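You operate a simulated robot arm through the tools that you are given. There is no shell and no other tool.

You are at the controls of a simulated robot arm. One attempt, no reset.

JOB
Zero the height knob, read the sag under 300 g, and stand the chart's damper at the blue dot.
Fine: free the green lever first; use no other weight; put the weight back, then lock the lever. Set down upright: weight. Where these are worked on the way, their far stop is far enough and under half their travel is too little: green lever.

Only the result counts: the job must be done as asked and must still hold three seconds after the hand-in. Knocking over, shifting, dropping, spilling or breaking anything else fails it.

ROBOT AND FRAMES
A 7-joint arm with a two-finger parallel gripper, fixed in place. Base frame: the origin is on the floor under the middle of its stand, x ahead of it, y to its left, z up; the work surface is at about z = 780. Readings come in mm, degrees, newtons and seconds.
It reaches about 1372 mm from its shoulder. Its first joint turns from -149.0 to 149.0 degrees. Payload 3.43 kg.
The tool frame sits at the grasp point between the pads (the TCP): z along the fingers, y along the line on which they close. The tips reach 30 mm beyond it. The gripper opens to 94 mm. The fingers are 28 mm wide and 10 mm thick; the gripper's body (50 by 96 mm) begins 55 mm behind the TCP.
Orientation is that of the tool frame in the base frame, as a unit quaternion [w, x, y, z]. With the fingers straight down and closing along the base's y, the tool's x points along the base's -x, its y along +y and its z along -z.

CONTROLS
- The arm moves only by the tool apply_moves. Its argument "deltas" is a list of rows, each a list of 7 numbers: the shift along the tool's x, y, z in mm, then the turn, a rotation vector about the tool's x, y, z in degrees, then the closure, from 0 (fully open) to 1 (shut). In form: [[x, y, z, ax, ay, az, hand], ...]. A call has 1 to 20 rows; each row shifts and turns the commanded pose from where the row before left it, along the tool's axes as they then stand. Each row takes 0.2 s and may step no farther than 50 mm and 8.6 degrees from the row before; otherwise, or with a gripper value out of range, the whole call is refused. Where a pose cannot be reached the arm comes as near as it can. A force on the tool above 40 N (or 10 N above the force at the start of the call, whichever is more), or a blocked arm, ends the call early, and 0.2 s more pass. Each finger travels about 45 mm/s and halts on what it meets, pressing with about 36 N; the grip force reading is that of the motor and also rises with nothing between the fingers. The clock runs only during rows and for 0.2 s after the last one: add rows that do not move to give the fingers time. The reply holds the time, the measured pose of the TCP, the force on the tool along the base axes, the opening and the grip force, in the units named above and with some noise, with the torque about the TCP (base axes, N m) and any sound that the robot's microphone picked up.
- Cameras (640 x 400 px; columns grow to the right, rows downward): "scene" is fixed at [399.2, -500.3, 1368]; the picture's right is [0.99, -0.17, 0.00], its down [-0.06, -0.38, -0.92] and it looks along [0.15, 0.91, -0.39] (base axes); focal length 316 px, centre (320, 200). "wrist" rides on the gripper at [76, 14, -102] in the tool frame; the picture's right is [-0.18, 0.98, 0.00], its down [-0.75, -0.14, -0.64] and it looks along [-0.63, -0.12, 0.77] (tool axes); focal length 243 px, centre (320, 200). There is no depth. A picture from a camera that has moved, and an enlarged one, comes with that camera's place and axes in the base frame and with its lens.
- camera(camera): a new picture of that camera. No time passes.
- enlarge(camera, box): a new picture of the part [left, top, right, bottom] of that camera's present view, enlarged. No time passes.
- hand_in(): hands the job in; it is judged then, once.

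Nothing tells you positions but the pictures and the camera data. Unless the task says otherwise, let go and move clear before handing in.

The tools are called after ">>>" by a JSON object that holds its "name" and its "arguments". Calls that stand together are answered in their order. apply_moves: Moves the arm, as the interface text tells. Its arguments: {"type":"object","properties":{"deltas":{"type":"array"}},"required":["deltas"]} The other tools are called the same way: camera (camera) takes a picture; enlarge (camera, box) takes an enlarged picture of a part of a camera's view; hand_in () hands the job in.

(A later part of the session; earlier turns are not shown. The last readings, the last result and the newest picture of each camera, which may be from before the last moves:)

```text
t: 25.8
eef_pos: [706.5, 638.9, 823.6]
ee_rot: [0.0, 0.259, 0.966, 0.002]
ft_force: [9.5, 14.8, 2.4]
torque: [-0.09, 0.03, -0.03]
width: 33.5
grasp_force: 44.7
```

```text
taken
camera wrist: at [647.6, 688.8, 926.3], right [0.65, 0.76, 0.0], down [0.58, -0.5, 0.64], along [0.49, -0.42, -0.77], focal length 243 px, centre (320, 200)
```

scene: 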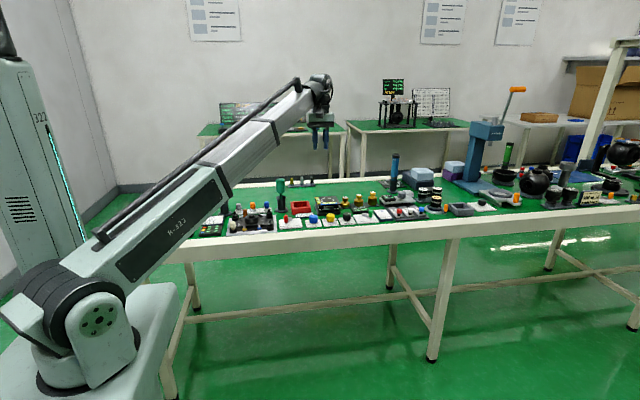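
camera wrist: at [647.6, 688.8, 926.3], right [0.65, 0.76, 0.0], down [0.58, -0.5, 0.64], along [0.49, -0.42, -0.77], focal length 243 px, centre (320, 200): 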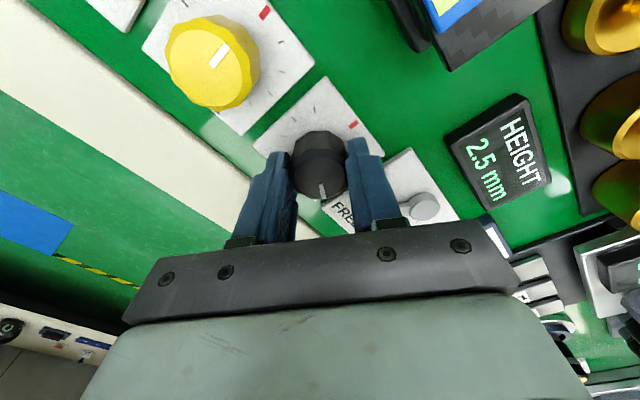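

Gripped. I'll turn the knob CCW (toward the red mark) by 16° and see how the display reacts.

>>> {"name": "apply_moves", "arguments": {"deltas": [[0, 1, 0, 0, 0, 0, 0.75], [0, 0, 0, 0, 0, -8, 0.75], [0, 0, 0, 0, 0, -8, 0.75], [0, 0, 0, 0, 0, 0, 0.75]]}}

>>> {"name": "camera", "arguments": {"camera": "wrist"}}

>>> {"name": "enlarge", "arguments": {"camera": "scene", "box": [310, 180, 385, 230]}}

```text
t: 26.8
eef_pos: [706.2, 640.4, 823.6]
ee_rot: [0.0, 0.121, 0.993, 0.0]
ft_force: [3.9, 13.6, -1.6]
torque: [-0.32, -0.52, -0.02]
width: 33.4
grasp_force: 45.3
```

```text
taken
camera wrist: at [636.2, 671.1, 926.3], right [0.42, 0.91, 0.0], down [0.7, -0.32, 0.64], along [0.58, -0.27, -0.77], focal length 243 px, centre (320, 200)
```

wrist: 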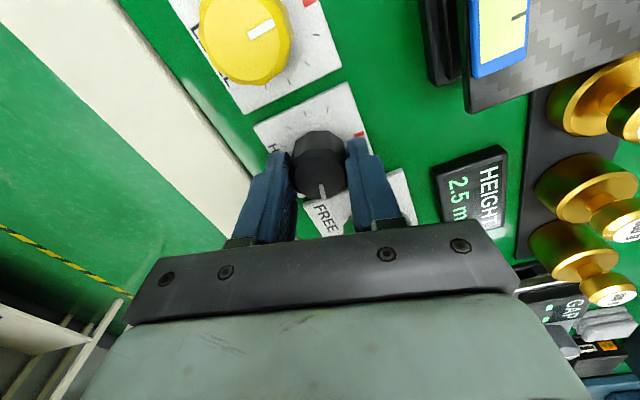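

```text
8.00 times, centred on (348, 205) of scene
camera zoom: at [399.2, -500.3, 1368.0], right [0.99, -0.17, 0.0], down [-0.06, -0.38, -0.92], along [0.15, 0.91, -0.39], focal length 2532 px, centre (100, 160)
```

zoom: 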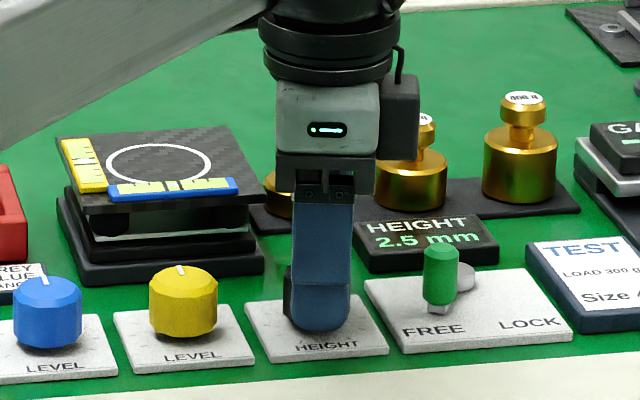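

>>> {"name": "enlarge", "arguments": {"camera": "wrist", "box": [260, 80, 400, 240]}}

>>> {"name": "enlarge", "arguments": {"camera": "scene", "box": [345, 200, 385, 225]}}

```text
2.50 times, centred on (330, 160) of wrist
camera zoom: at [636.2, 671.1, 926.3], right [0.42, 0.91, 0.0], down [0.7, -0.32, 0.64], along [0.58, -0.27, -0.77], focal length 606 px, centre (295, 300)
```

zoom: 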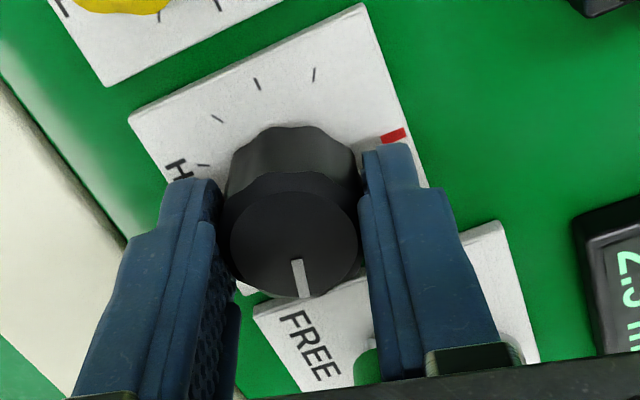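

```text
16.00 times, centred on (365, 212) of scene
camera zoom: at [399.2, -500.3, 1368.0], right [0.99, -0.17, 0.0], down [-0.06, -0.38, -0.92], along [0.15, 0.91, -0.39], focal length 5063 px, centre (-400, 0)
```

zoom: 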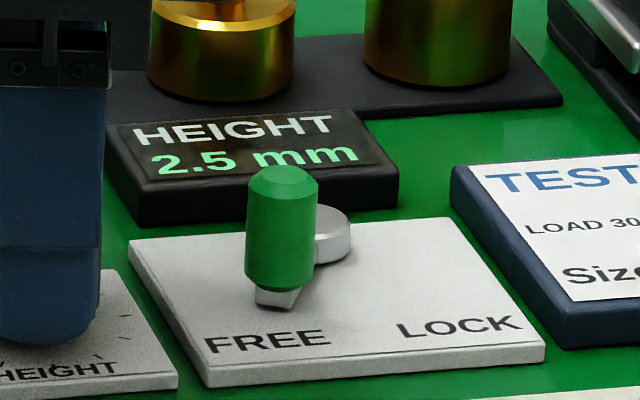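

>>> {"name": "apply_moves", "arguments": {"deltas": [[0, 0, 0, 0, 0, -8, 0.75], [0, 0, 0, 0, 0, -8, 0.75], [0, 0, 0, 0, 0, 0, 0.75], [0, 0, 0, 0, 0, 0, 0.75]]}}

>>> {"name": "enlarge", "arguments": {"camera": "scene", "box": [305, 190, 385, 240]}}

>>> {"name": "enlarge", "arguments": {"camera": "wrist", "box": [260, 80, 400, 240]}}

```text
t: 27.8
eef_pos: [707.1, 639.9, 823.8]
ee_rot: [0.0, -0.018, 1.0, 0.001]
ft_force: [7.6, 15.9, -4.5]
torque: [-0.27, 0.33, -0.01]
width: 33.5
grasp_force: 45.3
```

```text
8.00 times, centred on (345, 215) of scene
camera zoom: at [399.2, -500.3, 1368.0], right [0.99, -0.17, 0.0], down [-0.06, -0.38, -0.92], along [0.15, 0.91, -0.39], focal length 2532 px, centre (120, 80)
```

zoom: 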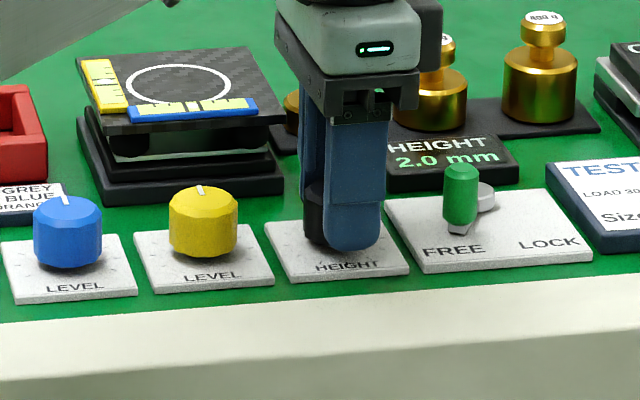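

```text
2.50 times, centred on (330, 160) of wrist
camera zoom: at [630.1, 650.7, 926.3], right [0.15, 0.99, 0.0], down [0.76, -0.12, 0.64], along [0.63, -0.1, -0.77], focal length 606 px, centre (295, 300)
```

zoom: 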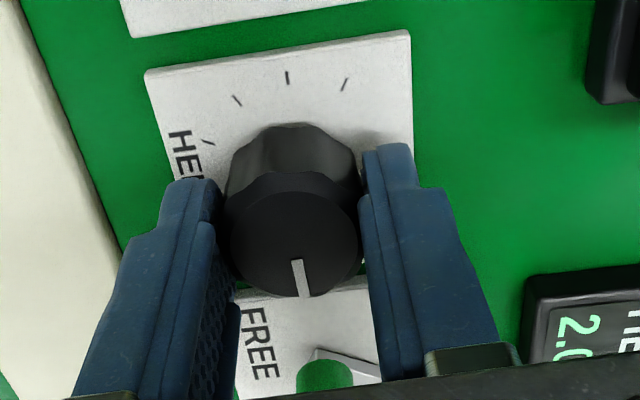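

The display now reads 2.0 mm, stepping by 0.5; turning CCW toward the red mark brings it to zero. I continue about 80°.

>>> {"name": "apply_moves", "arguments": {"deltas": [[0, 1, 0, 0, 0, -8, 0.75], [0, 0, 0, 0, 0, -8, 0.75], [0, 0, 0, 0, 0, -8, 0.75], [0, 0, 0, 0, 0, -8, 0.75], [0, 0, 0, 0, 0, -8, 0.75], [0, 0, 0, 0, 0, 0, 0.75]]}}

>>> {"name": "enlarge", "arguments": {"camera": "scene", "box": [305, 190, 385, 240]}}

>>> {"name": "enlarge", "arguments": {"camera": "wrist", "box": [260, 80, 400, 240]}}

```text
t: 29.2
eef_pos: [705.5, 641.1, 823.5]
ee_rot: [0.0, -0.359, 0.933, 0.0]
ft_force: [2.4, 9.6, -9.9]
torque: [-0.07, -0.74, 0.02]
width: 33.7
grasp_force: 45.2
```

```text
8.00 times, centred on (345, 215) of scene
camera zoom: at [399.2, -500.3, 1368.0], right [0.99, -0.17, 0.0], down [-0.06, -0.38, -0.92], along [0.15, 0.91, -0.39], focal length 2532 px, centre (120, 80)
```

zoom: 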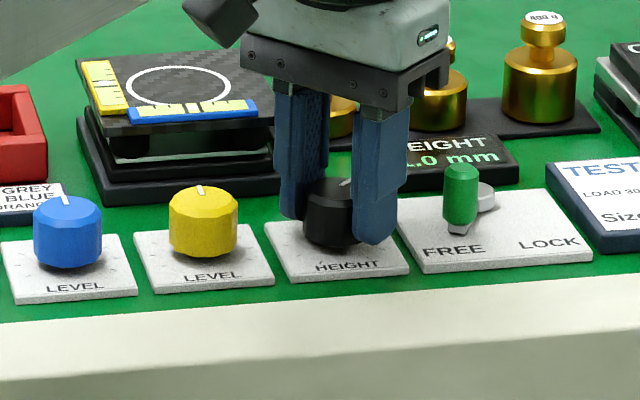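

```text
2.50 times, centred on (330, 160) of wrist
camera zoom: at [640.3, 599.5, 926.4], right [-0.52, 0.85, 0.0], down [0.65, 0.4, 0.64], along [0.55, 0.33, -0.77], focal length 606 px, centre (295, 300)
```

zoom: 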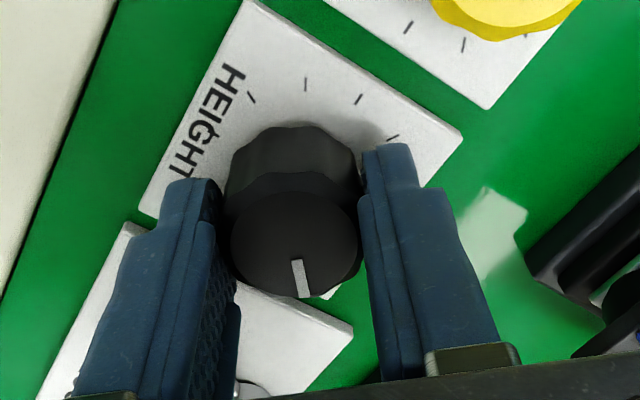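

>>> {"name": "apply_moves", "arguments": {"deltas": [[0, 0, 0, 0, 0, -8, 0.75], [0, 0, 0, 0, 0, -8, 0.75], [0, 0, 0, 0, 0, -8, 0.75], [0, 0, 0, 0, 0, -8, 0.75], [0, 0, 0, 0, 0, -8, 0.75], [0, 0, 0, 0, 0, -8, 0.75], [0, 0, 0, 0, 0, 0, 0.75]]}}

>>> {"name": "enlarge", "arguments": {"camera": "scene", "box": [305, 190, 385, 240]}}

>>> {"name": "enlarge", "arguments": {"camera": "wrist", "box": [260, 80, 400, 240]}}

```text
t: 30.8
eef_pos: [704.8, 641.1, 824.1]
ee_rot: [0.001, 0.708, -0.707, -0.001]
ft_force: [-14.1, 11.2, -17.4]
torque: [-0.25, -0.41, -0.17]
width: 33.7
grasp_force: 45.4
```

```text
8.00 times, centred on (345, 215) of scene
camera zoom: at [399.2, -500.3, 1368.0], right [0.99, -0.17, 0.0], down [-0.06, -0.38, -0.92], along [0.15, 0.91, -0.39], focal length 2532 px, centre (120, 80)
```

zoom: 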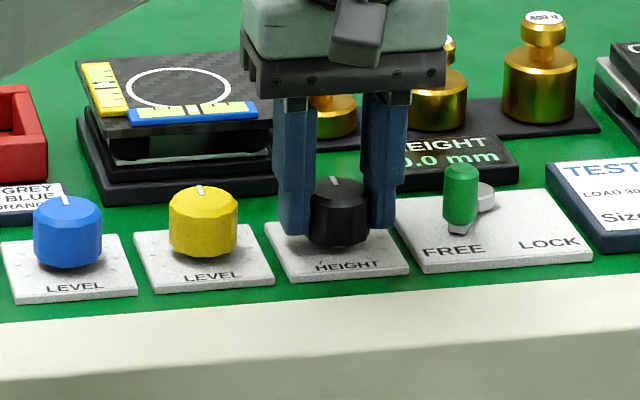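

```text
2.50 times, centred on (330, 160) of wrist
camera zoom: at [691.7, 564.1, 926.4], right [-0.98, 0.18, 0.0], down [0.14, 0.75, 0.64], along [0.12, 0.63, -0.77], focal length 606 px, centre (295, 300)
```

zoom: 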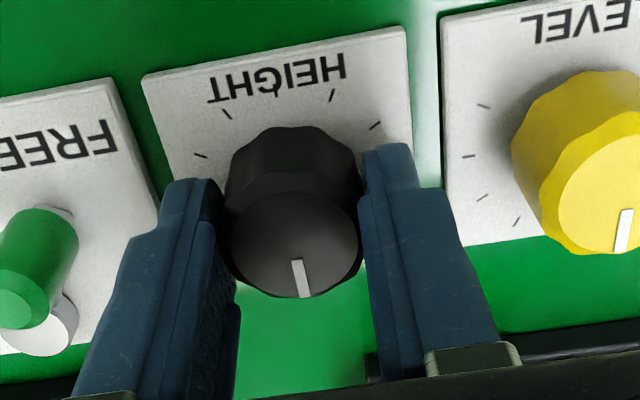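

Display reads 0.0 and the pointer is about 3–4° short of the red mark. I'll turn 3.5° more, then release and inspect.

>>> {"name": "apply_moves", "arguments": {"deltas": [[0, 0, 0, 0, 0, -3.5, 0.75], [0, 0, 0, 0, 0, 0, 0.75], [0, 0, 0, 0, 0, 0, 0.6], [0, 0, 0, 0, 0, 0, 0.45], [0, 0, 0, 0, 0, 0, 0.45], [0, 0, -30, 0, 0, 0, 0.45], [0, 0, -40, 0, 0, 0, 0.45], [0, 0, 0, 0, 0, 0, 0.45]]}}

>>> {"name": "enlarge", "arguments": {"camera": "scene", "box": [305, 190, 385, 240]}}

>>> {"name": "enlarge", "arguments": {"camera": "wrist", "box": [260, 60, 380, 180]}}

```text
t: 32.6
eef_pos: [705.6, 639.1, 893.5]
ee_rot: [0.001, 0.728, -0.685, 0.0]
ft_force: [-0.2, 1.4, -0.7]
torque: [0.01, 0.02, -0.03]
width: 51.7
grasp_force: 0.0
```

```text
8.00 times, centred on (345, 215) of scene
camera zoom: at [399.2, -500.3, 1368.0], right [0.99, -0.17, 0.0], down [-0.06, -0.38, -0.92], along [0.15, 0.91, -0.39], focal length 2532 px, centre (120, 80)
```

zoom: 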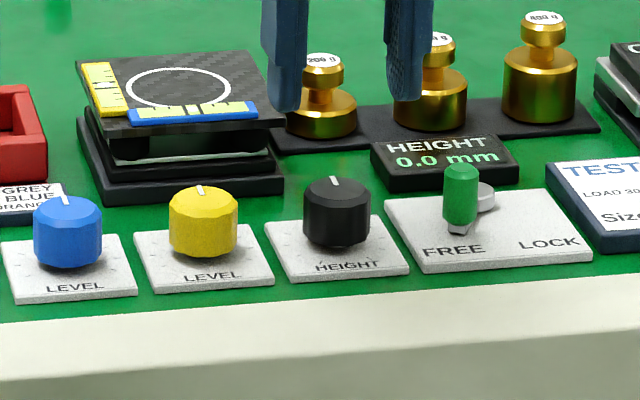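

```text
3.33 times, centred on (320, 120) of wrist
camera zoom: at [697.4, 562.5, 996.9], right [-0.99, 0.12, 0.0], down [0.1, 0.76, 0.64], along [0.08, 0.64, -0.77], focal length 809 px, centre (320, 467)
```

zoom: 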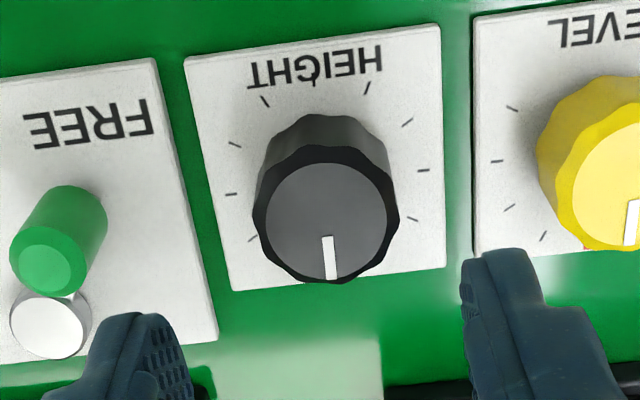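

Zero is set: display 0.0 mm, pointer about on the red mark. Next I turn the hand back to yaw 0, check the mark, and go above the 300 g weight at about (799, 790).

>>> {"name": "apply_moves", "arguments": {"deltas": [[0, 0, -40, 0, 0, 8.5, 0.45], [0, 0, 0, 0, 0, 8.5, 0.45], [0, 0, 0, 0, 0, 8.5, 0.45], [0, 0, 0, 0, 0, 8.5, 0.45], [0, 0, 0, 0, 0, 8.5, 0.45], [0, 0, 0, 0, 0, 8.5, 0.45], [0, 0, 0, 0, 0, 8.5, 0.45], [0, 0, 0, 0, 0, 8.5, 0.45], [0, 0, 0, 0, 0, 8.5, 0.45], [0, 0, 0, 0, 0, 8.5, 0.45], [0, 0, 0, 0, 0, 8.5, 0.45], [0, 0, 0, 0, 0, 0, 0.45]]}}

>>> {"name": "camera", "arguments": {"camera": "wrist"}}

>>> {"name": "enlarge", "arguments": {"camera": "wrist", "box": [260, 60, 380, 180]}}

```text
t: 35.2
eef_pos: [706.3, 639.9, 934.3]
ee_rot: [0.001, 0.001, 1.0, 0.0]
ft_force: [-0.1, 0.0, -0.1]
torque: [-0.01, 0.02, -0.02]
width: 51.3
grasp_force: 0.1
```

```text
taken
camera wrist: at [630.5, 654.0, 1037.1], right [0.19, 0.98, 0.0], down [0.75, -0.14, 0.64], along [0.63, -0.12, -0.77], focal length 243 px, centre (320, 200)
```

wrist: 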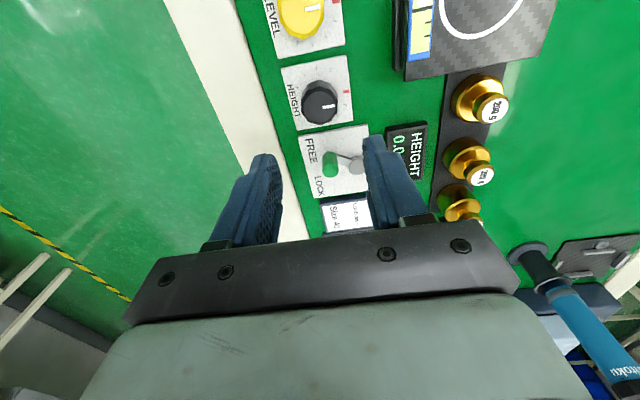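

```text
3.33 times, centred on (320, 120) of wrist
camera zoom: at [630.5, 654.0, 1037.1], right [0.19, 0.98, 0.0], down [0.75, -0.14, 0.64], along [0.63, -0.12, -0.77], focal length 809 px, centre (320, 467)
```

zoom: 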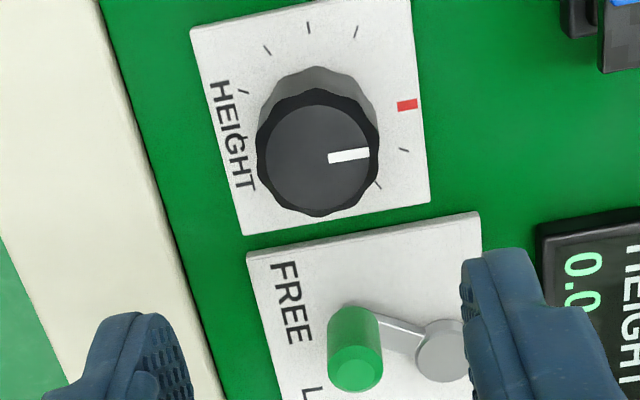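

The pointer may be about 5° short of the red mark; I'll measure it with stronger zooms before going on.

>>> {"name": "enlarge", "arguments": {"camera": "wrist", "box": [300, 75, 356, 130]}}

>>> {"name": "enlarge", "arguments": {"camera": "scene", "box": [338, 205, 358, 225]}}

>>> {"name": "enlarge", "arguments": {"camera": "scene", "box": [320, 205, 340, 225]}}

```text
7.27 times, centred on (328, 102) of wrist
camera zoom: at [630.5, 654.0, 1037.1], right [0.19, 0.98, 0.0], down [0.75, -0.14, 0.64], along [0.63, -0.12, -0.77], focal length 1764 px, centre (262, 909)
```

zoom: 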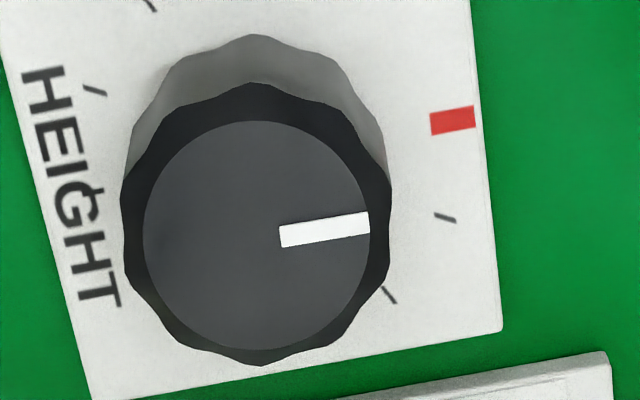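

```text
16.00 times, centred on (348, 215) of scene
camera zoom: at [399.2, -500.3, 1368.0], right [0.99, -0.17, 0.0], down [-0.06, -0.38, -0.92], along [0.15, 0.91, -0.39], focal length 5063 px, centre (-128, -40)
```

zoom: 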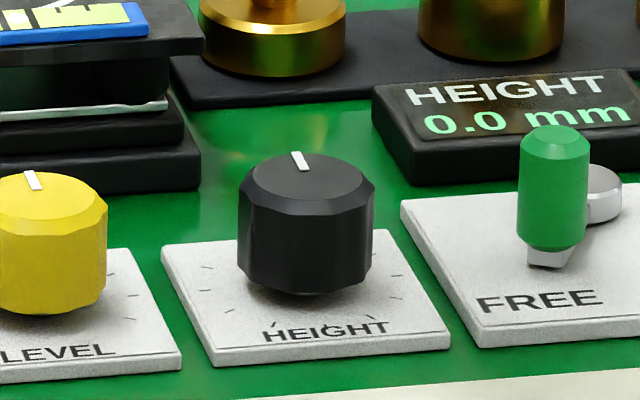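

```text
16.00 times, centred on (330, 215) of scene
camera zoom: at [399.2, -500.3, 1368.0], right [0.99, -0.17, 0.0], down [-0.06, -0.38, -0.92], along [0.15, 0.91, -0.39], focal length 5063 px, centre (160, -40)
```

zoom: 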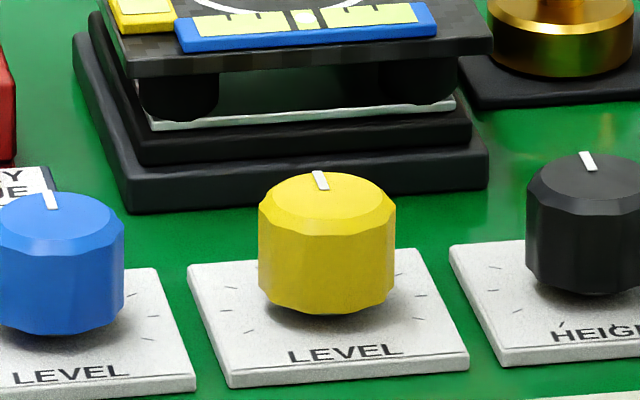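

High zoom shows the pointer parallel to the red mark within about 1°, so the knob is at zero. Now to the 300 g weight.

>>> {"name": "apply_moves", "arguments": {"deltas": [[-23, 30, 0, 0, 0, 0, 0.5], [-23, 30, 0, 0, 0, 0, 0.5], [-23, 30, 0, 0, 0, 0, 0.5], [-23, 30, 0, 0, 0, 0, 0.5], [0, 30, 0, 0, 0, 0, 0.5], [0, 0, 0, 0, 0, 0, 0.5]]}}

>>> {"name": "camera", "arguments": {"camera": "wrist"}}

>>> {"name": "enlarge", "arguments": {"camera": "wrist", "box": [240, 40, 400, 200]}}

>>> {"name": "enlarge", "arguments": {"camera": "scene", "box": [330, 175, 390, 225]}}

```text
t: 36.6
eef_pos: [798.6, 790.5, 934.3]
ee_rot: [0.0, 0.001, 1.0, -0.001]
ft_force: [0.4, 0.0, -0.2]
torque: [0.01, -0.01, -0.02]
width: 47.1
grasp_force: 0.1
```

```text
taken
camera wrist: at [722.0, 804.0, 1037.5], right [0.19, 0.98, 0.0], down [0.75, -0.14, 0.64], along [0.63, -0.12, -0.77], focal length 243 px, centre (320, 200)
```

wrist: 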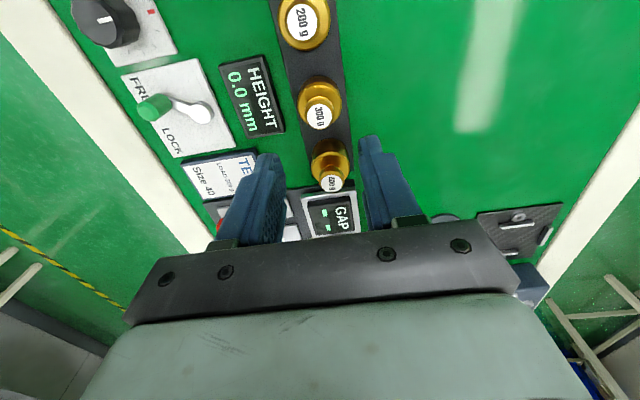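

```text
2.50 times, centred on (320, 120) of wrist
camera zoom: at [722.0, 804.0, 1037.5], right [0.19, 0.98, 0.0], down [0.75, -0.14, 0.64], along [0.63, -0.12, -0.77], focal length 606 px, centre (320, 400)
```

zoom: 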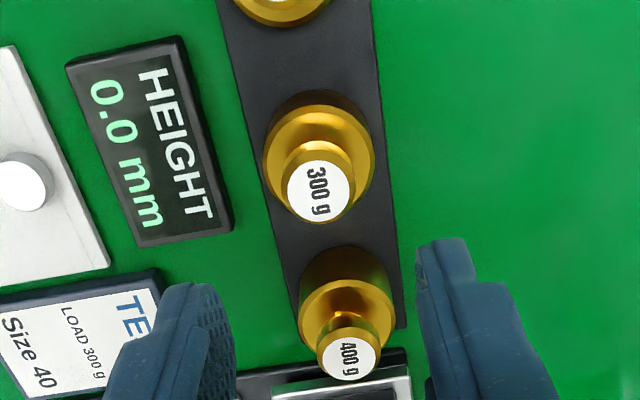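

```text
8.00 times, centred on (360, 200) of scene
camera zoom: at [399.2, -500.3, 1368.0], right [0.99, -0.17, 0.0], down [-0.06, -0.38, -0.92], along [0.15, 0.91, -0.39], focal length 2532 px, centre (0, 200)
```

zoom: 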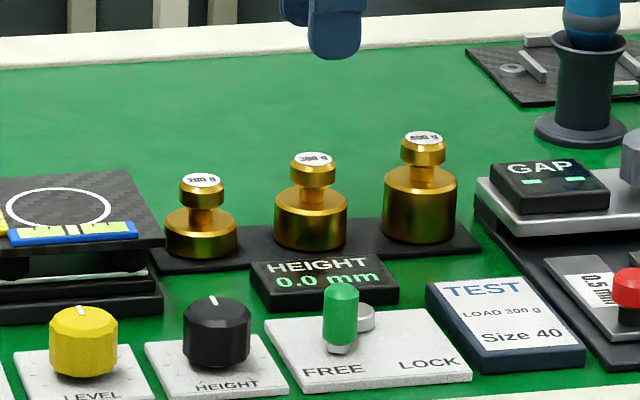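

The 300 g cap is at about (799.5, 789), top z 829. I'll descend around the cap and grip it.

>>> {"name": "apply_moves", "arguments": {"deltas": [[-1, -1.5, 40, 0, 0, 0, 0.5], [0, 0, 40, 0, 0, 0, 0.5], [0, 0, 16, 0, 0, 0, 0.5], [0, 0, 0, 0, 0, 0, 0.5]]}}

>>> {"name": "camera", "arguments": {"camera": "wrist"}}

>>> {"name": "enlarge", "arguments": {"camera": "scene", "box": [330, 175, 390, 225]}}

```text
t: 37.6
eef_pos: [799.0, 788.7, 839.3]
ee_rot: [-0.001, 0.0, 1.0, 0.0]
ft_force: [0.4, -0.5, 0.0]
torque: [0.02, 0.01, 0.03]
width: 47.0
grasp_force: 0.0
```

```text
taken
camera wrist: at [723.5, 802.7, 941.9], right [0.18, 0.98, 0.0], down [0.75, -0.14, 0.64], along [0.63, -0.12, -0.77], focal length 243 px, centre (320, 200)
```

wrist: 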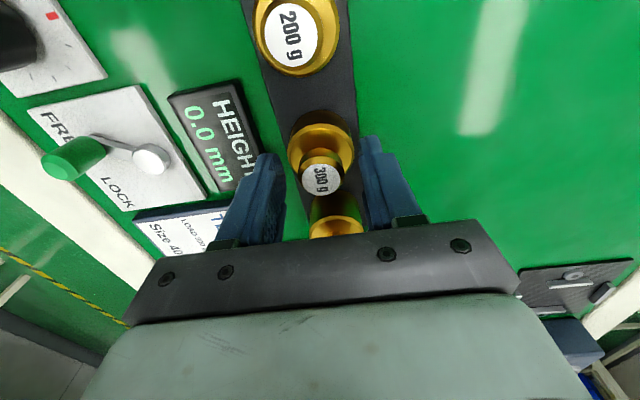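

```text
8.00 times, centred on (360, 200) of scene
camera zoom: at [399.2, -500.3, 1368.0], right [0.99, -0.17, 0.0], down [-0.06, -0.38, -0.92], along [0.15, 0.91, -0.39], focal length 2532 px, centre (0, 200)
```

zoom: 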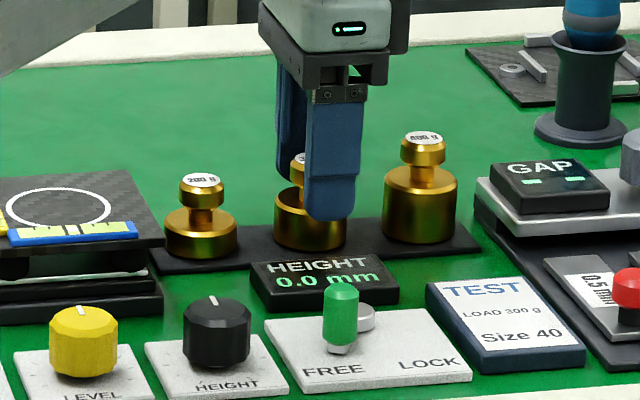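

>>> {"name": "apply_moves", "arguments": {"deltas": [[0, 0, 0, 0, 0, 0, 0.65], [0, 0, 0, 0, 0, 0, 0.8], [0, 0, 0, 0, 0, 0, 0.85], [0, 0, 0, 0, 0, 0, 0.85]]}}

>>> {"name": "enlarge", "arguments": {"camera": "scene", "box": [330, 175, 390, 225]}}

>>> {"name": "enlarge", "arguments": {"camera": "wrist", "box": [260, 100, 400, 240]}}

```text
t: 38.6
eef_pos: [799.1, 790.2, 838.5]
ee_rot: [-0.001, 0.0, 1.0, 0.0]
ft_force: [0.6, 2.0, 0.9]
torque: [0.15, -0.05, 0.01]
width: 41.3
grasp_force: 36.2
```

```text
8.00 times, centred on (360, 200) of scene
camera zoom: at [399.2, -500.3, 1368.0], right [0.99, -0.17, 0.0], down [-0.06, -0.38, -0.92], along [0.15, 0.91, -0.39], focal length 2532 px, centre (0, 200)
```

zoom: 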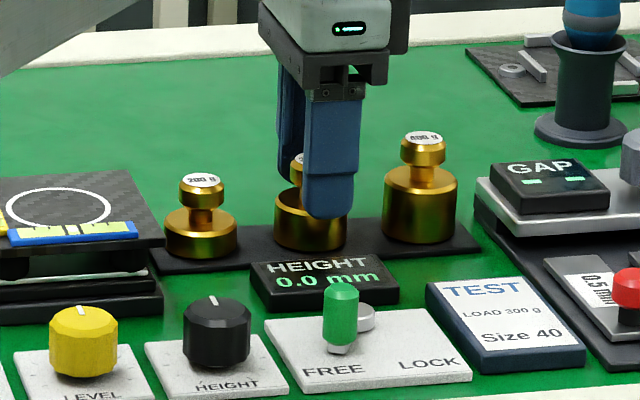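

```text
2.86 times, centred on (330, 170) of wrist
camera zoom: at [723.5, 802.7, 942.0], right [0.18, 0.98, 0.0], down [0.75, -0.14, 0.64], along [0.63, -0.12, -0.77], focal length 693 px, centre (291, 286)
```

zoom: 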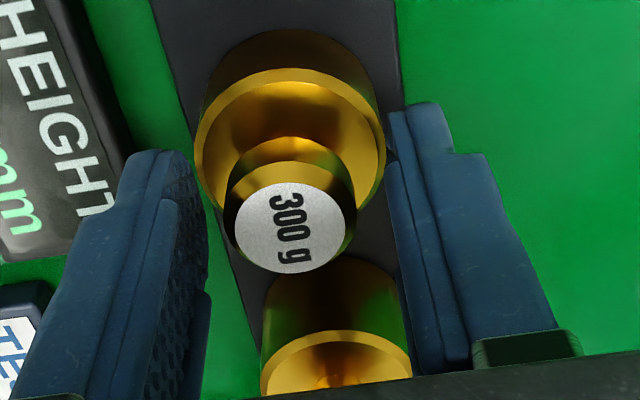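

The fingertips caught the wider body rather than the cap. I'll open, raise ~7 mm and grip the cap instead.

>>> {"name": "apply_moves", "arguments": {"deltas": [[0, 0, 0, 0, 0, 0, 0.45], [0, 0, 0, 0, 0, 0, 0.45], [0, 0, -7, 0, 0, 0, 0.45], [0, 0, 0, 0, 0, 0, 0.65], [0, 0, 0, 0, 0, 0, 0.85], [0, 0, 0, 0, 0, 0, 0.85], [0, 0, 0, 0, 0, 0, 0.85]]}}

>>> {"name": "enlarge", "arguments": {"camera": "scene", "box": [330, 175, 390, 225]}}

>>> {"name": "enlarge", "arguments": {"camera": "wrist", "box": [260, 100, 400, 240]}}

```text
t: 40.2
eef_pos: [801.2, 788.2, 847.1]
ee_rot: [0.0, 0.001, 1.0, 0.001]
ft_force: [0.3, 1.5, -0.3]
torque: [0.1, -0.04, 0.01]
width: 25.5
grasp_force: 36.2
```

```text
8.00 times, centred on (360, 200) of scene
camera zoom: at [399.2, -500.3, 1368.0], right [0.99, -0.17, 0.0], down [-0.06, -0.38, -0.92], along [0.15, 0.91, -0.39], focal length 2532 px, centre (0, 200)
```

zoom: 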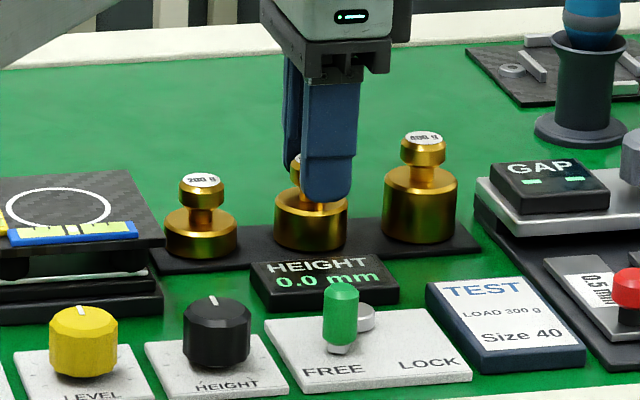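

```text
2.86 times, centred on (330, 170) of wrist
camera zoom: at [724.3, 802.5, 948.8], right [0.18, 0.98, 0.0], down [0.75, -0.14, 0.64], along [0.63, -0.12, -0.77], focal length 693 px, centre (291, 286)
```

zoom: 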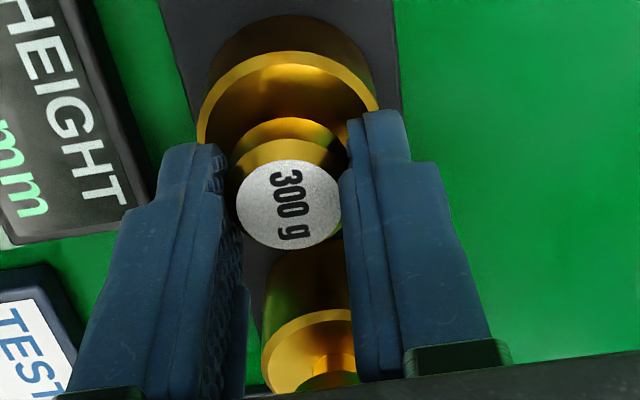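

Gripped the cap (25.5 mm). I lift 70 mm and check the weight is held.

>>> {"name": "apply_moves", "arguments": {"deltas": [[0, 0, -10, 0, 0, 0, 0.85], [0, 0, -20, 0, 0, 0, 0.85], [0, 0, -20, 0, 0, 0, 0.85], [0, 0, -20, 0, 0, 0, 0.85], [0, 0, 0, 0, 0, 0, 0.85]]}}

>>> {"name": "enlarge", "arguments": {"camera": "scene", "box": [310, 165, 390, 225]}}

>>> {"name": "camera", "arguments": {"camera": "wrist"}}

```text
t: 41.4
eef_pos: [797.1, 789.0, 914.3]
ee_rot: [0.0, 0.0, 1.0, 0.0]
ft_force: [0.5, -0.1, -3.3]
torque: [-0.05, 0.04, 0.0]
width: 25.4
grasp_force: 36.3
```

```text
6.67 times, centred on (350, 195) of scene
camera zoom: at [399.2, -500.3, 1368.0], right [0.99, -0.17, 0.0], down [-0.06, -0.38, -0.92], along [0.15, 0.91, -0.39], focal length 2110 px, centre (120, 233)
```

zoom: 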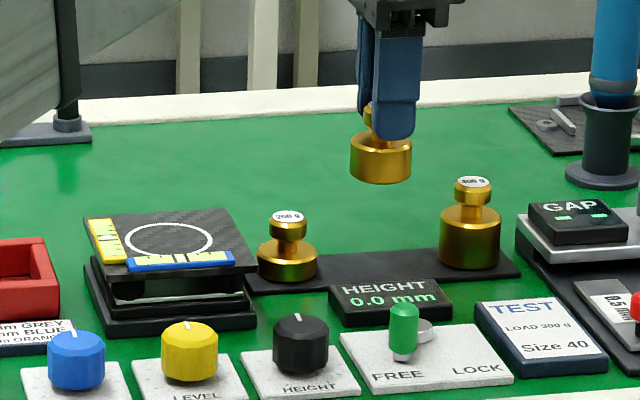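

```text
taken
camera wrist: at [722.2, 802.3, 1017.3], right [0.18, 0.98, 0.0], down [0.75, -0.14, 0.64], along [0.63, -0.12, -0.77], focal length 243 px, centre (320, 200)
```

wrist: 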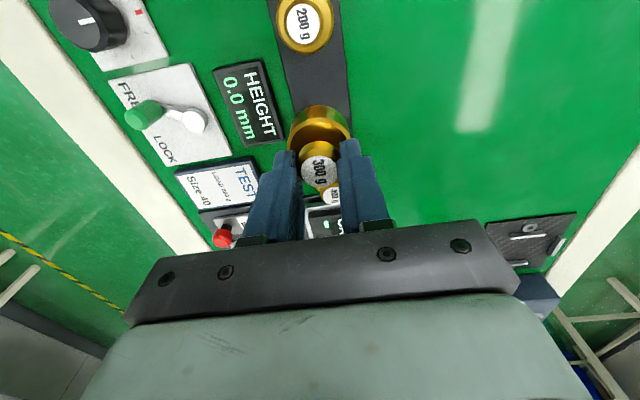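

>>> {"name": "apply_moves", "arguments": {"deltas": [[38, -6.75, 0, 0, 0, 0, 0.85], [38, -6.75, 0, 0, 0, 0, 0.85], [38, -6.75, 0, 0, 0, 0, 0.85], [38, -6.75, 0, 0, 0, 0, 0.85], [0, 0, 0, 0, 0, 0, 0.85], [0, 0, 0, 0, 0, 0, 0.85]]}}

>>> {"name": "enlarge", "arguments": {"camera": "scene", "box": [300, 165, 380, 225]}}

>>> {"name": "camera", "arguments": {"camera": "wrist"}}

```text
t: 42.8
eef_pos: [644.6, 762.1, 915.1]
ee_rot: [0.001, 0.001, 1.0, 0.0]
ft_force: [-0.7, -0.4, -3.6]
torque: [0.0, -0.01, -0.01]
width: 25.2
grasp_force: 35.7
```

```text
6.67 times, centred on (340, 195) of scene
camera zoom: at [399.2, -500.3, 1368.0], right [0.99, -0.17, 0.0], down [-0.06, -0.38, -0.92], along [0.15, 0.91, -0.39], focal length 2110 px, centre (187, 233)
```

zoom: 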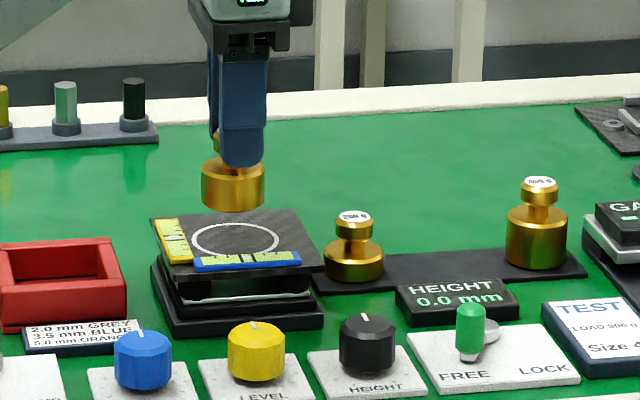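

```text
taken
camera wrist: at [569.4, 775.8, 1017.8], right [0.18, 0.98, 0.0], down [0.75, -0.14, 0.64], along [0.63, -0.12, -0.77], focal length 243 px, centre (320, 200)
```

wrist: 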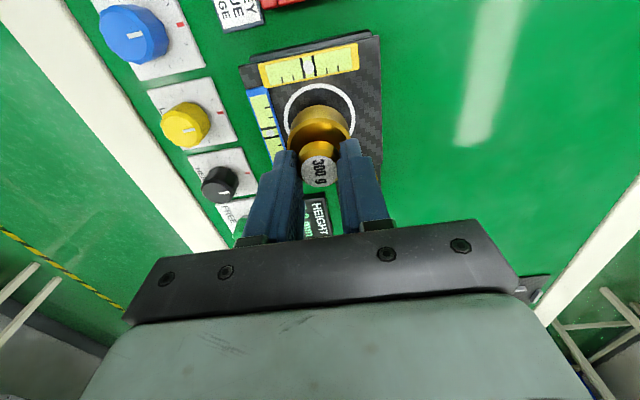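

The weight is over the ring; I'll shift 2 mm in x and lower in steps, watching the force.

>>> {"name": "apply_moves", "arguments": {"deltas": [[-2, 0, 10, 0, 0, 0, 0.85], [0, 0, 10, 0, 0, 0, 0.85], [0, 0, 7, 0, 0, 0, 0.85], [0, 0, 0, 0, 0, 0, 0.85]]}}

>>> {"name": "enlarge", "arguments": {"camera": "scene", "box": [300, 180, 370, 225]}}

>>> {"name": "camera", "arguments": {"camera": "wrist"}}

```text
t: 43.8
eef_pos: [648.8, 761.9, 889.0]
ee_rot: [0.0, 0.0, 1.0, 0.0]
ft_force: [-0.3, 0.2, -3.8]
torque: [0.01, 0.0, 0.0]
width: 25.0
grasp_force: 36.1
```

```text
8.89 times, centred on (335, 202) of scene
camera zoom: at [399.2, -500.3, 1368.0], right [0.99, -0.17, 0.0], down [-0.06, -0.38, -0.92], along [0.15, 0.91, -0.39], focal length 2813 px, centre (187, 178)
```

zoom: 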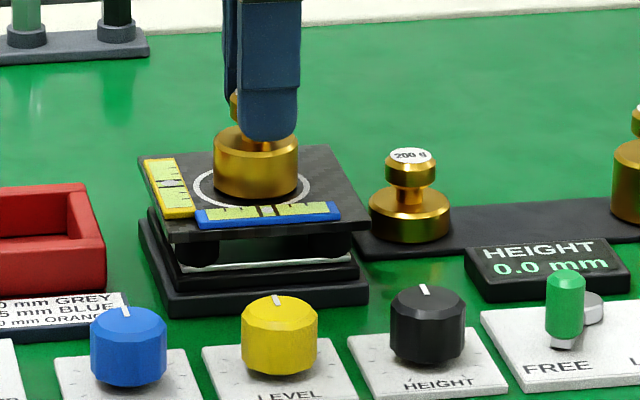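

```text
taken
camera wrist: at [573.3, 775.5, 991.1], right [0.18, 0.98, 0.0], down [0.75, -0.14, 0.64], along [0.63, -0.12, -0.77], focal length 243 px, centre (320, 200)
```

wrist: 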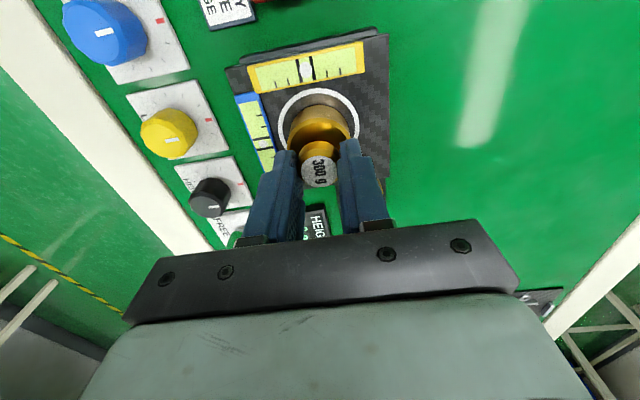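

>>> {"name": "apply_moves", "arguments": {"deltas": [[0, 0, 2, 0, 0, 0, 0.85], [0, 0, 2, 0, 0, 0, 0.85], [0, 0, 1, 0, 0, 0, 0.85], [0, 0, 0, 0, 0, 0, 0.85]]}}

>>> {"name": "enlarge", "arguments": {"camera": "scene", "box": [300, 180, 370, 225]}}

```text
t: 44.8
eef_pos: [649.5, 761.5, 884.2]
ee_rot: [0.0, 0.001, 1.0, 0.0]
ft_force: [-1.9, -0.2, 3.6]
torque: [-0.03, 0.08, -0.02]
width: 25.2
grasp_force: 36.4
```

```text
8.89 times, centred on (335, 202) of scene
camera zoom: at [399.2, -500.3, 1368.0], right [0.99, -0.17, 0.0], down [-0.06, -0.38, -0.92], along [0.15, 0.91, -0.39], focal length 2813 px, centre (187, 178)
```

zoom: 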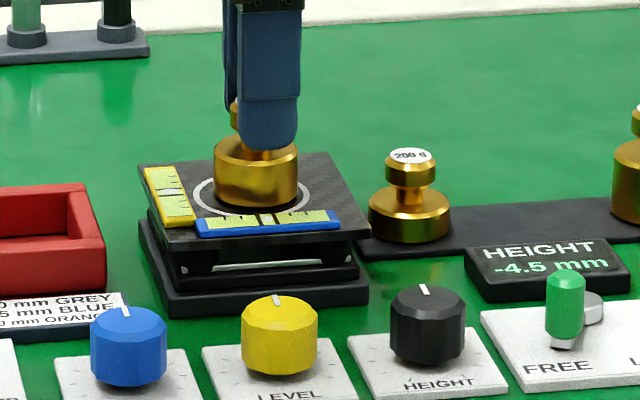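

Contact: the force shows I'm pressing beyond the weight's own load (display −4.5). I'll ease up 2 mm and then release.

>>> {"name": "apply_moves", "arguments": {"deltas": [[0, 0, -2, 0, 0, 0, 0.85], [0, 0, 0, 0, 0, 0, 0.85]]}}

>>> {"name": "enlarge", "arguments": {"camera": "scene", "box": [300, 180, 370, 225]}}

```text
t: 45.4
eef_pos: [649.0, 762.6, 885.6]
ee_rot: [0.0, 0.001, 1.0, 0.0]
ft_force: [0.9, 0.1, 0.5]
torque: [-0.04, -0.07, -0.03]
width: 25.1
grasp_force: 36.2
```

```text
8.89 times, centred on (335, 202) of scene
camera zoom: at [399.2, -500.3, 1368.0], right [0.99, -0.17, 0.0], down [-0.06, -0.38, -0.92], along [0.15, 0.91, -0.39], focal length 2813 px, centre (187, 178)
```

zoom: 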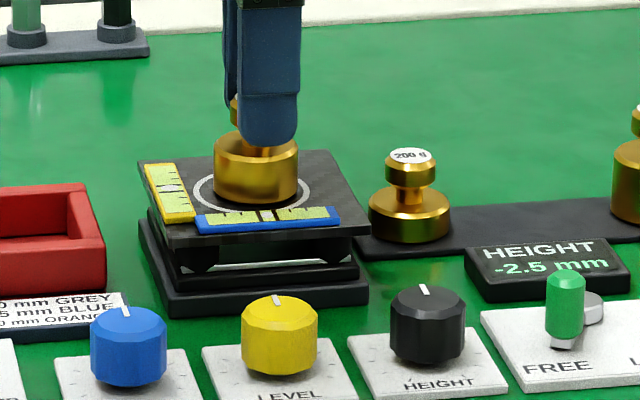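

Force is near zero; display −2.5. I'll open the fingers and let it settle before reading.

>>> {"name": "apply_moves", "arguments": {"deltas": [[0, 0, 0, 0, 0, 0, 0.7], [0, 0, 0, 0, 0, 0, 0.6], [0, 0, 0, 0, 0, 0, 0.5], [0, 0, 0, 0, 0, 0, 0.5], [0, 0, 0, 0, 0, 0, 0.5], [0, 0, 0, 0, 0, 0, 0.5], [0, 0, 0, 0, 0, 0, 0.5], [0, 0, 0, 0, 0, 0, 0.5]]}}

>>> {"name": "enlarge", "arguments": {"camera": "scene", "box": [300, 180, 370, 225]}}

>>> {"name": "camera", "arguments": {"camera": "wrist"}}

```text
t: 47.2
eef_pos: [648.5, 761.9, 885.5]
ee_rot: [0.0, -0.001, 1.0, -0.001]
ft_force: [-0.3, -0.3, -0.1]
torque: [0.05, 0.0, -0.02]
width: 47.0
grasp_force: 0.1
```

```text
8.89 times, centred on (335, 202) of scene
camera zoom: at [399.2, -500.3, 1368.0], right [0.99, -0.17, 0.0], down [-0.06, -0.38, -0.92], along [0.15, 0.91, -0.39], focal length 2813 px, centre (187, 178)
```

zoom: 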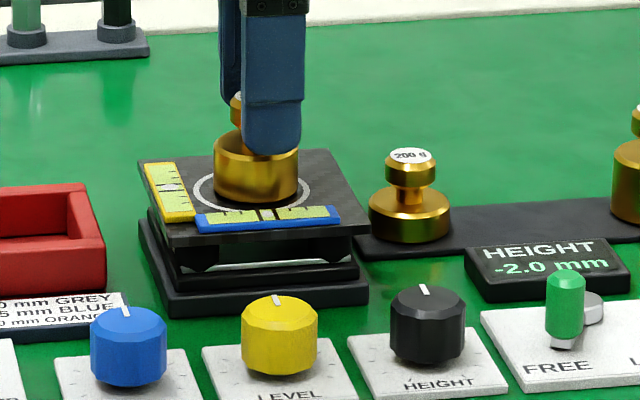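

```text
taken
camera wrist: at [573.2, 775.5, 988.4], right [0.18, 0.98, 0.0], down [0.75, -0.14, 0.64], along [0.63, -0.12, -0.77], focal length 243 px, centre (320, 200)
```

wrist: 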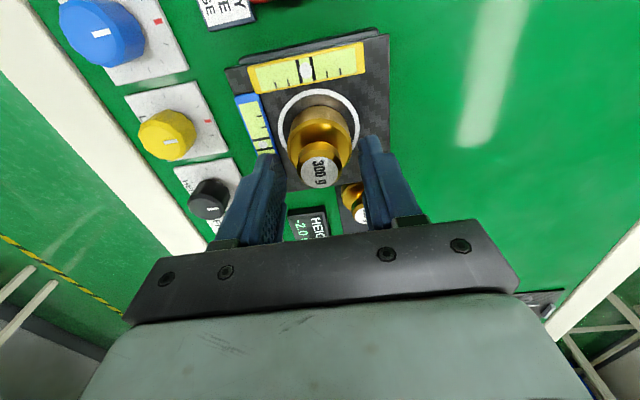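

>>> {"name": "apply_moves", "arguments": {"deltas": [[0, 0, 0, 0, 0, 0, 0.5], [0, 0, 0, 0, 0, 0, 0.5], [0, 0, 0, 0, 0, 0, 0.5], [0, 0, 0, 0, 0, 0, 0.5], [0, 0, 0, 0, 0, 0, 0.5]]}}

>>> {"name": "enlarge", "arguments": {"camera": "scene", "box": [345, 200, 385, 225]}}

>>> {"name": "enlarge", "arguments": {"camera": "scene", "box": [290, 205, 330, 230]}}

>>> {"name": "enlarge", "arguments": {"camera": "wrist", "box": [260, 80, 400, 240]}}

```text
t: 48.4
eef_pos: [649.4, 763.4, 885.3]
ee_rot: [0.001, 0.0, 1.0, 0.0]
ft_force: [-0.1, -0.7, -0.7]
torque: [-0.01, -0.01, 0.03]
width: 47.3
grasp_force: 0.0
```

```text
16.00 times, centred on (365, 212) of scene
camera zoom: at [399.2, -500.3, 1368.0], right [0.99, -0.17, 0.0], down [-0.06, -0.38, -0.92], along [0.15, 0.91, -0.39], focal length 5063 px, centre (-400, 0)
```

zoom: 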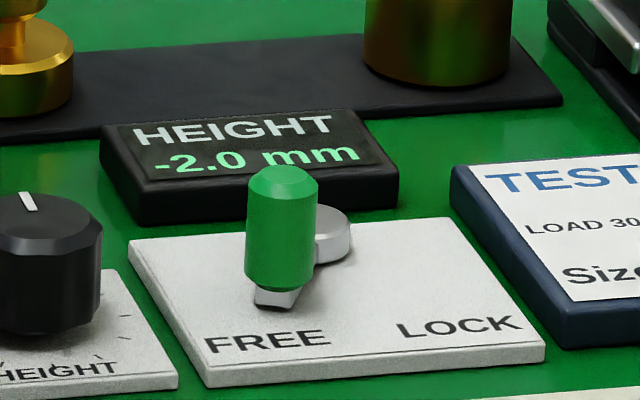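

```text
16.00 times, centred on (310, 218) of scene
camera zoom: at [399.2, -500.3, 1368.0], right [0.99, -0.17, 0.0], down [-0.06, -0.38, -0.92], along [0.15, 0.91, -0.39], focal length 5063 px, centre (480, -80)
```

zoom: 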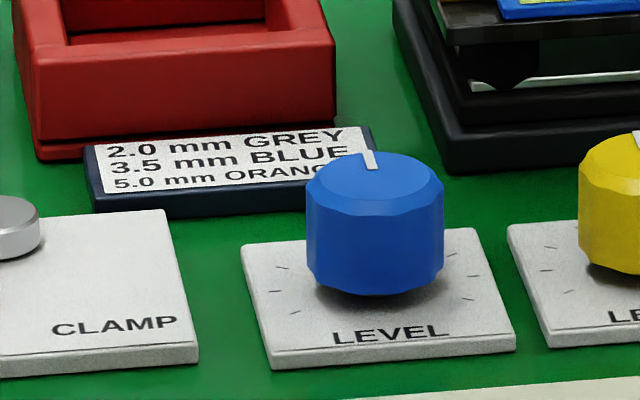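

```text
2.50 times, centred on (330, 160) of wrist
camera zoom: at [573.1, 775.5, 988.4], right [0.18, 0.98, 0.0], down [0.75, -0.14, 0.64], along [0.63, -0.12, -0.77], focal length 606 px, centre (295, 300)
```

zoom: 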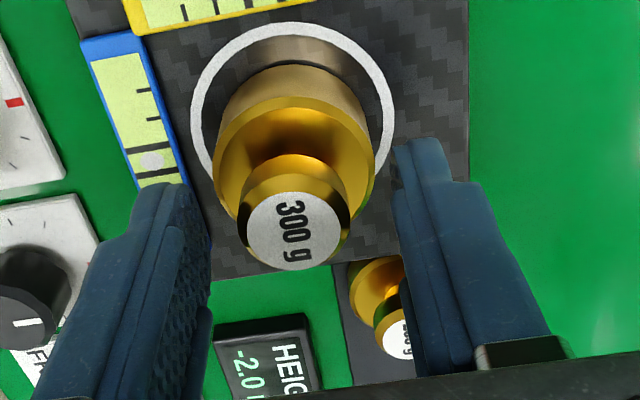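

Settled reading: −2.0 mm, so the chart's damper is GREY. I regrip the weight and lift it off the plate.

>>> {"name": "apply_moves", "arguments": {"deltas": [[0, 0, 0, 0, 0, 0, 0.65], [0, 0, 0, 0, 0, 0, 0.75], [0, 0, 0, 0, 0, 0, 0.85], [0, 0, 0, 0, 0, 0, 0.85], [0, 0, -5, 0, 0, 0, 0.85], [0, 0, -10, 0, 0, 0, 0.85], [0, 0, -15, 0, 0, 0, 0.85], [0, 0, 0, 0, 0, 0, 0.85]]}}

>>> {"name": "enlarge", "arguments": {"camera": "scene", "box": [300, 165, 380, 225]}}

>>> {"name": "camera", "arguments": {"camera": "wrist"}}

```text
t: 50.2
eef_pos: [650.6, 761.7, 915.5]
ee_rot: [0.001, 0.0, 1.0, 0.0]
ft_force: [-0.4, 0.3, -2.8]
torque: [-0.03, -0.02, -0.02]
width: 25.2
grasp_force: 36.0
```

```text
6.67 times, centred on (340, 195) of scene
camera zoom: at [399.2, -500.3, 1368.0], right [0.99, -0.17, 0.0], down [-0.06, -0.38, -0.92], along [0.15, 0.91, -0.39], focal length 2110 px, centre (187, 233)
```

zoom: 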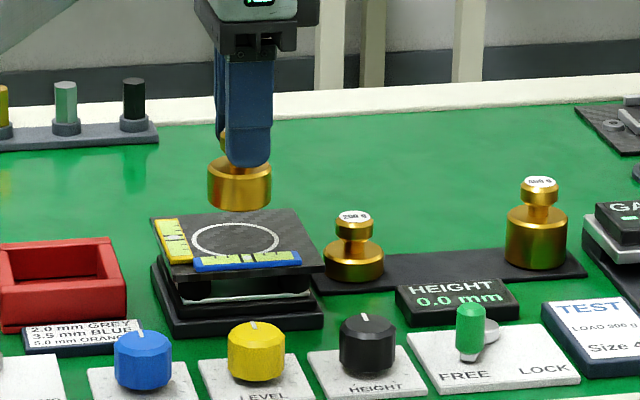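

```text
taken
camera wrist: at [573.6, 775.5, 1017.6], right [0.18, 0.98, 0.0], down [0.75, -0.14, 0.64], along [0.63, -0.12, -0.77], focal length 243 px, centre (320, 200)
```

wrist: 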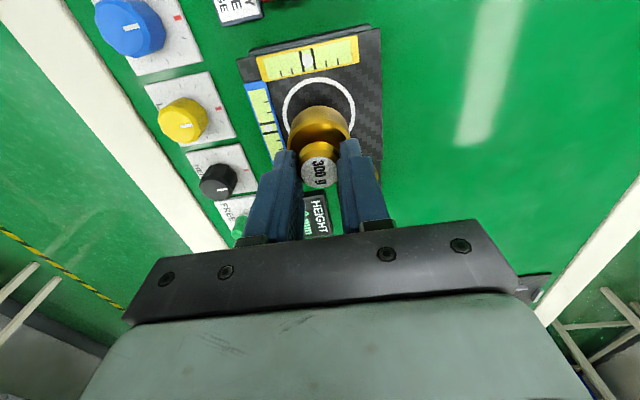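

Display back to 0.0. Now carrying the weight back to its place on the rack.

>>> {"name": "apply_moves", "arguments": {"deltas": [[-37.5, 6.75, 0, 0, 0, 0, 0.85], [-37.5, 6.75, 0, 0, 0, 0, 0.85], [-37.5, 6.75, 0, 0, 0, 0, 0.85], [-37.5, 6.75, 0, 0, 0, 0, 0.85], [0, 0, 0, 0, 0, 0, 0.85], [0, 0, 25, 0, 0, 0, 0.85], [0, 0, 25, 0, 0, 0, 0.85], [0, 0, 10, 0, 0, 0, 0.85], [0, 0, 0, 0, 0, 0, 0.85]]}}

>>> {"name": "enlarge", "arguments": {"camera": "scene", "box": [330, 175, 390, 225]}}

>>> {"name": "camera", "arguments": {"camera": "wrist"}}

```text
t: 52.2
eef_pos: [798.8, 788.7, 854.2]
ee_rot: [0.0, 0.0, 1.0, 0.0]
ft_force: [-0.9, -0.3, -3.3]
torque: [0.01, -0.04, -0.02]
width: 25.1
grasp_force: 35.6
```

```text
8.00 times, centred on (360, 200) of scene
camera zoom: at [399.2, -500.3, 1368.0], right [0.99, -0.17, 0.0], down [-0.06, -0.38, -0.92], along [0.15, 0.91, -0.39], focal length 2532 px, centre (0, 200)
```

zoom: 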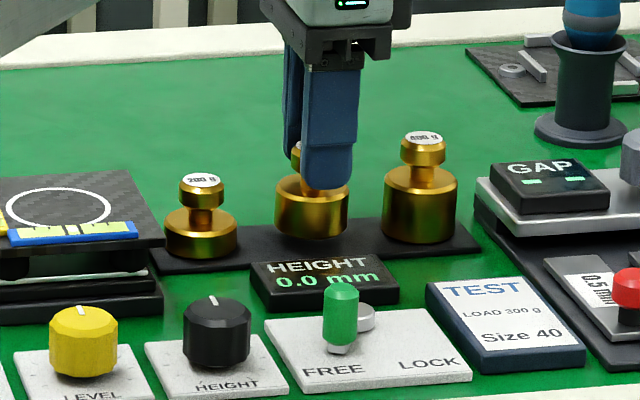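

```text
taken
camera wrist: at [724.0, 802.1, 956.8], right [0.18, 0.98, 0.0], down [0.75, -0.14, 0.64], along [0.63, -0.12, -0.77], focal length 243 px, centre (320, 200)
```

wrist: 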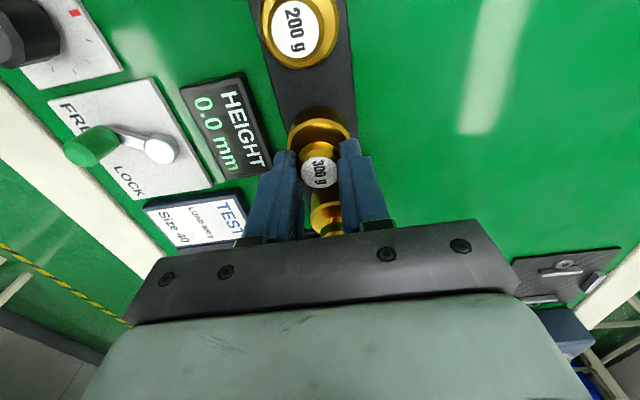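

>>> {"name": "apply_moves", "arguments": {"deltas": [[0, 0, 4, 0, 0, 0, 0.85], [0, 0, 3, 0, 0, 0, 0.85], [0, 0, 1.5, 0, 0, 0, 0.85], [0, 0, 0, 0, 0, 0, 0.85]]}}

>>> {"name": "apply_moves", "arguments": {"deltas": [[0, 0, 1, 0, 0, 0, 0.85], [0, 0, 0, 0, 0, 0, 0.85]]}}

>>> {"name": "enlarge", "arguments": {"camera": "scene", "box": [330, 175, 390, 225]}}

```text
t: 53.2
eef_pos: [799.3, 786.7, 846.8]
ee_rot: [0.0, 0.0, 1.0, 0.0]
ft_force: [0.0, 0.3, -3.0]
torque: [-0.03, 0.01, 0.0]
width: 25.2
grasp_force: 36.1
```

```text
t: 53.8
eef_pos: [798.8, 788.3, 845.4]
ee_rot: [0.0, 0.0, 1.0, 0.001]
ft_force: [-0.1, -0.9, 0.3]
torque: [-0.03, 0.05, 0.02]
width: 25.3
grasp_force: 36.1
```

```text
8.00 times, centred on (360, 200) of scene
camera zoom: at [399.2, -500.3, 1368.0], right [0.99, -0.17, 0.0], down [-0.06, -0.38, -0.92], along [0.15, 0.91, -0.39], focal length 2532 px, centre (0, 200)
```

zoom: 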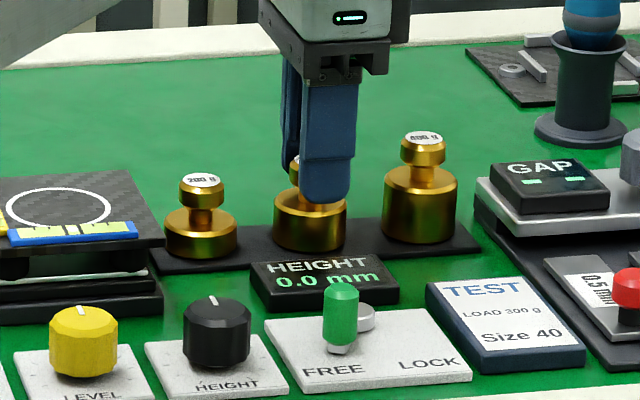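

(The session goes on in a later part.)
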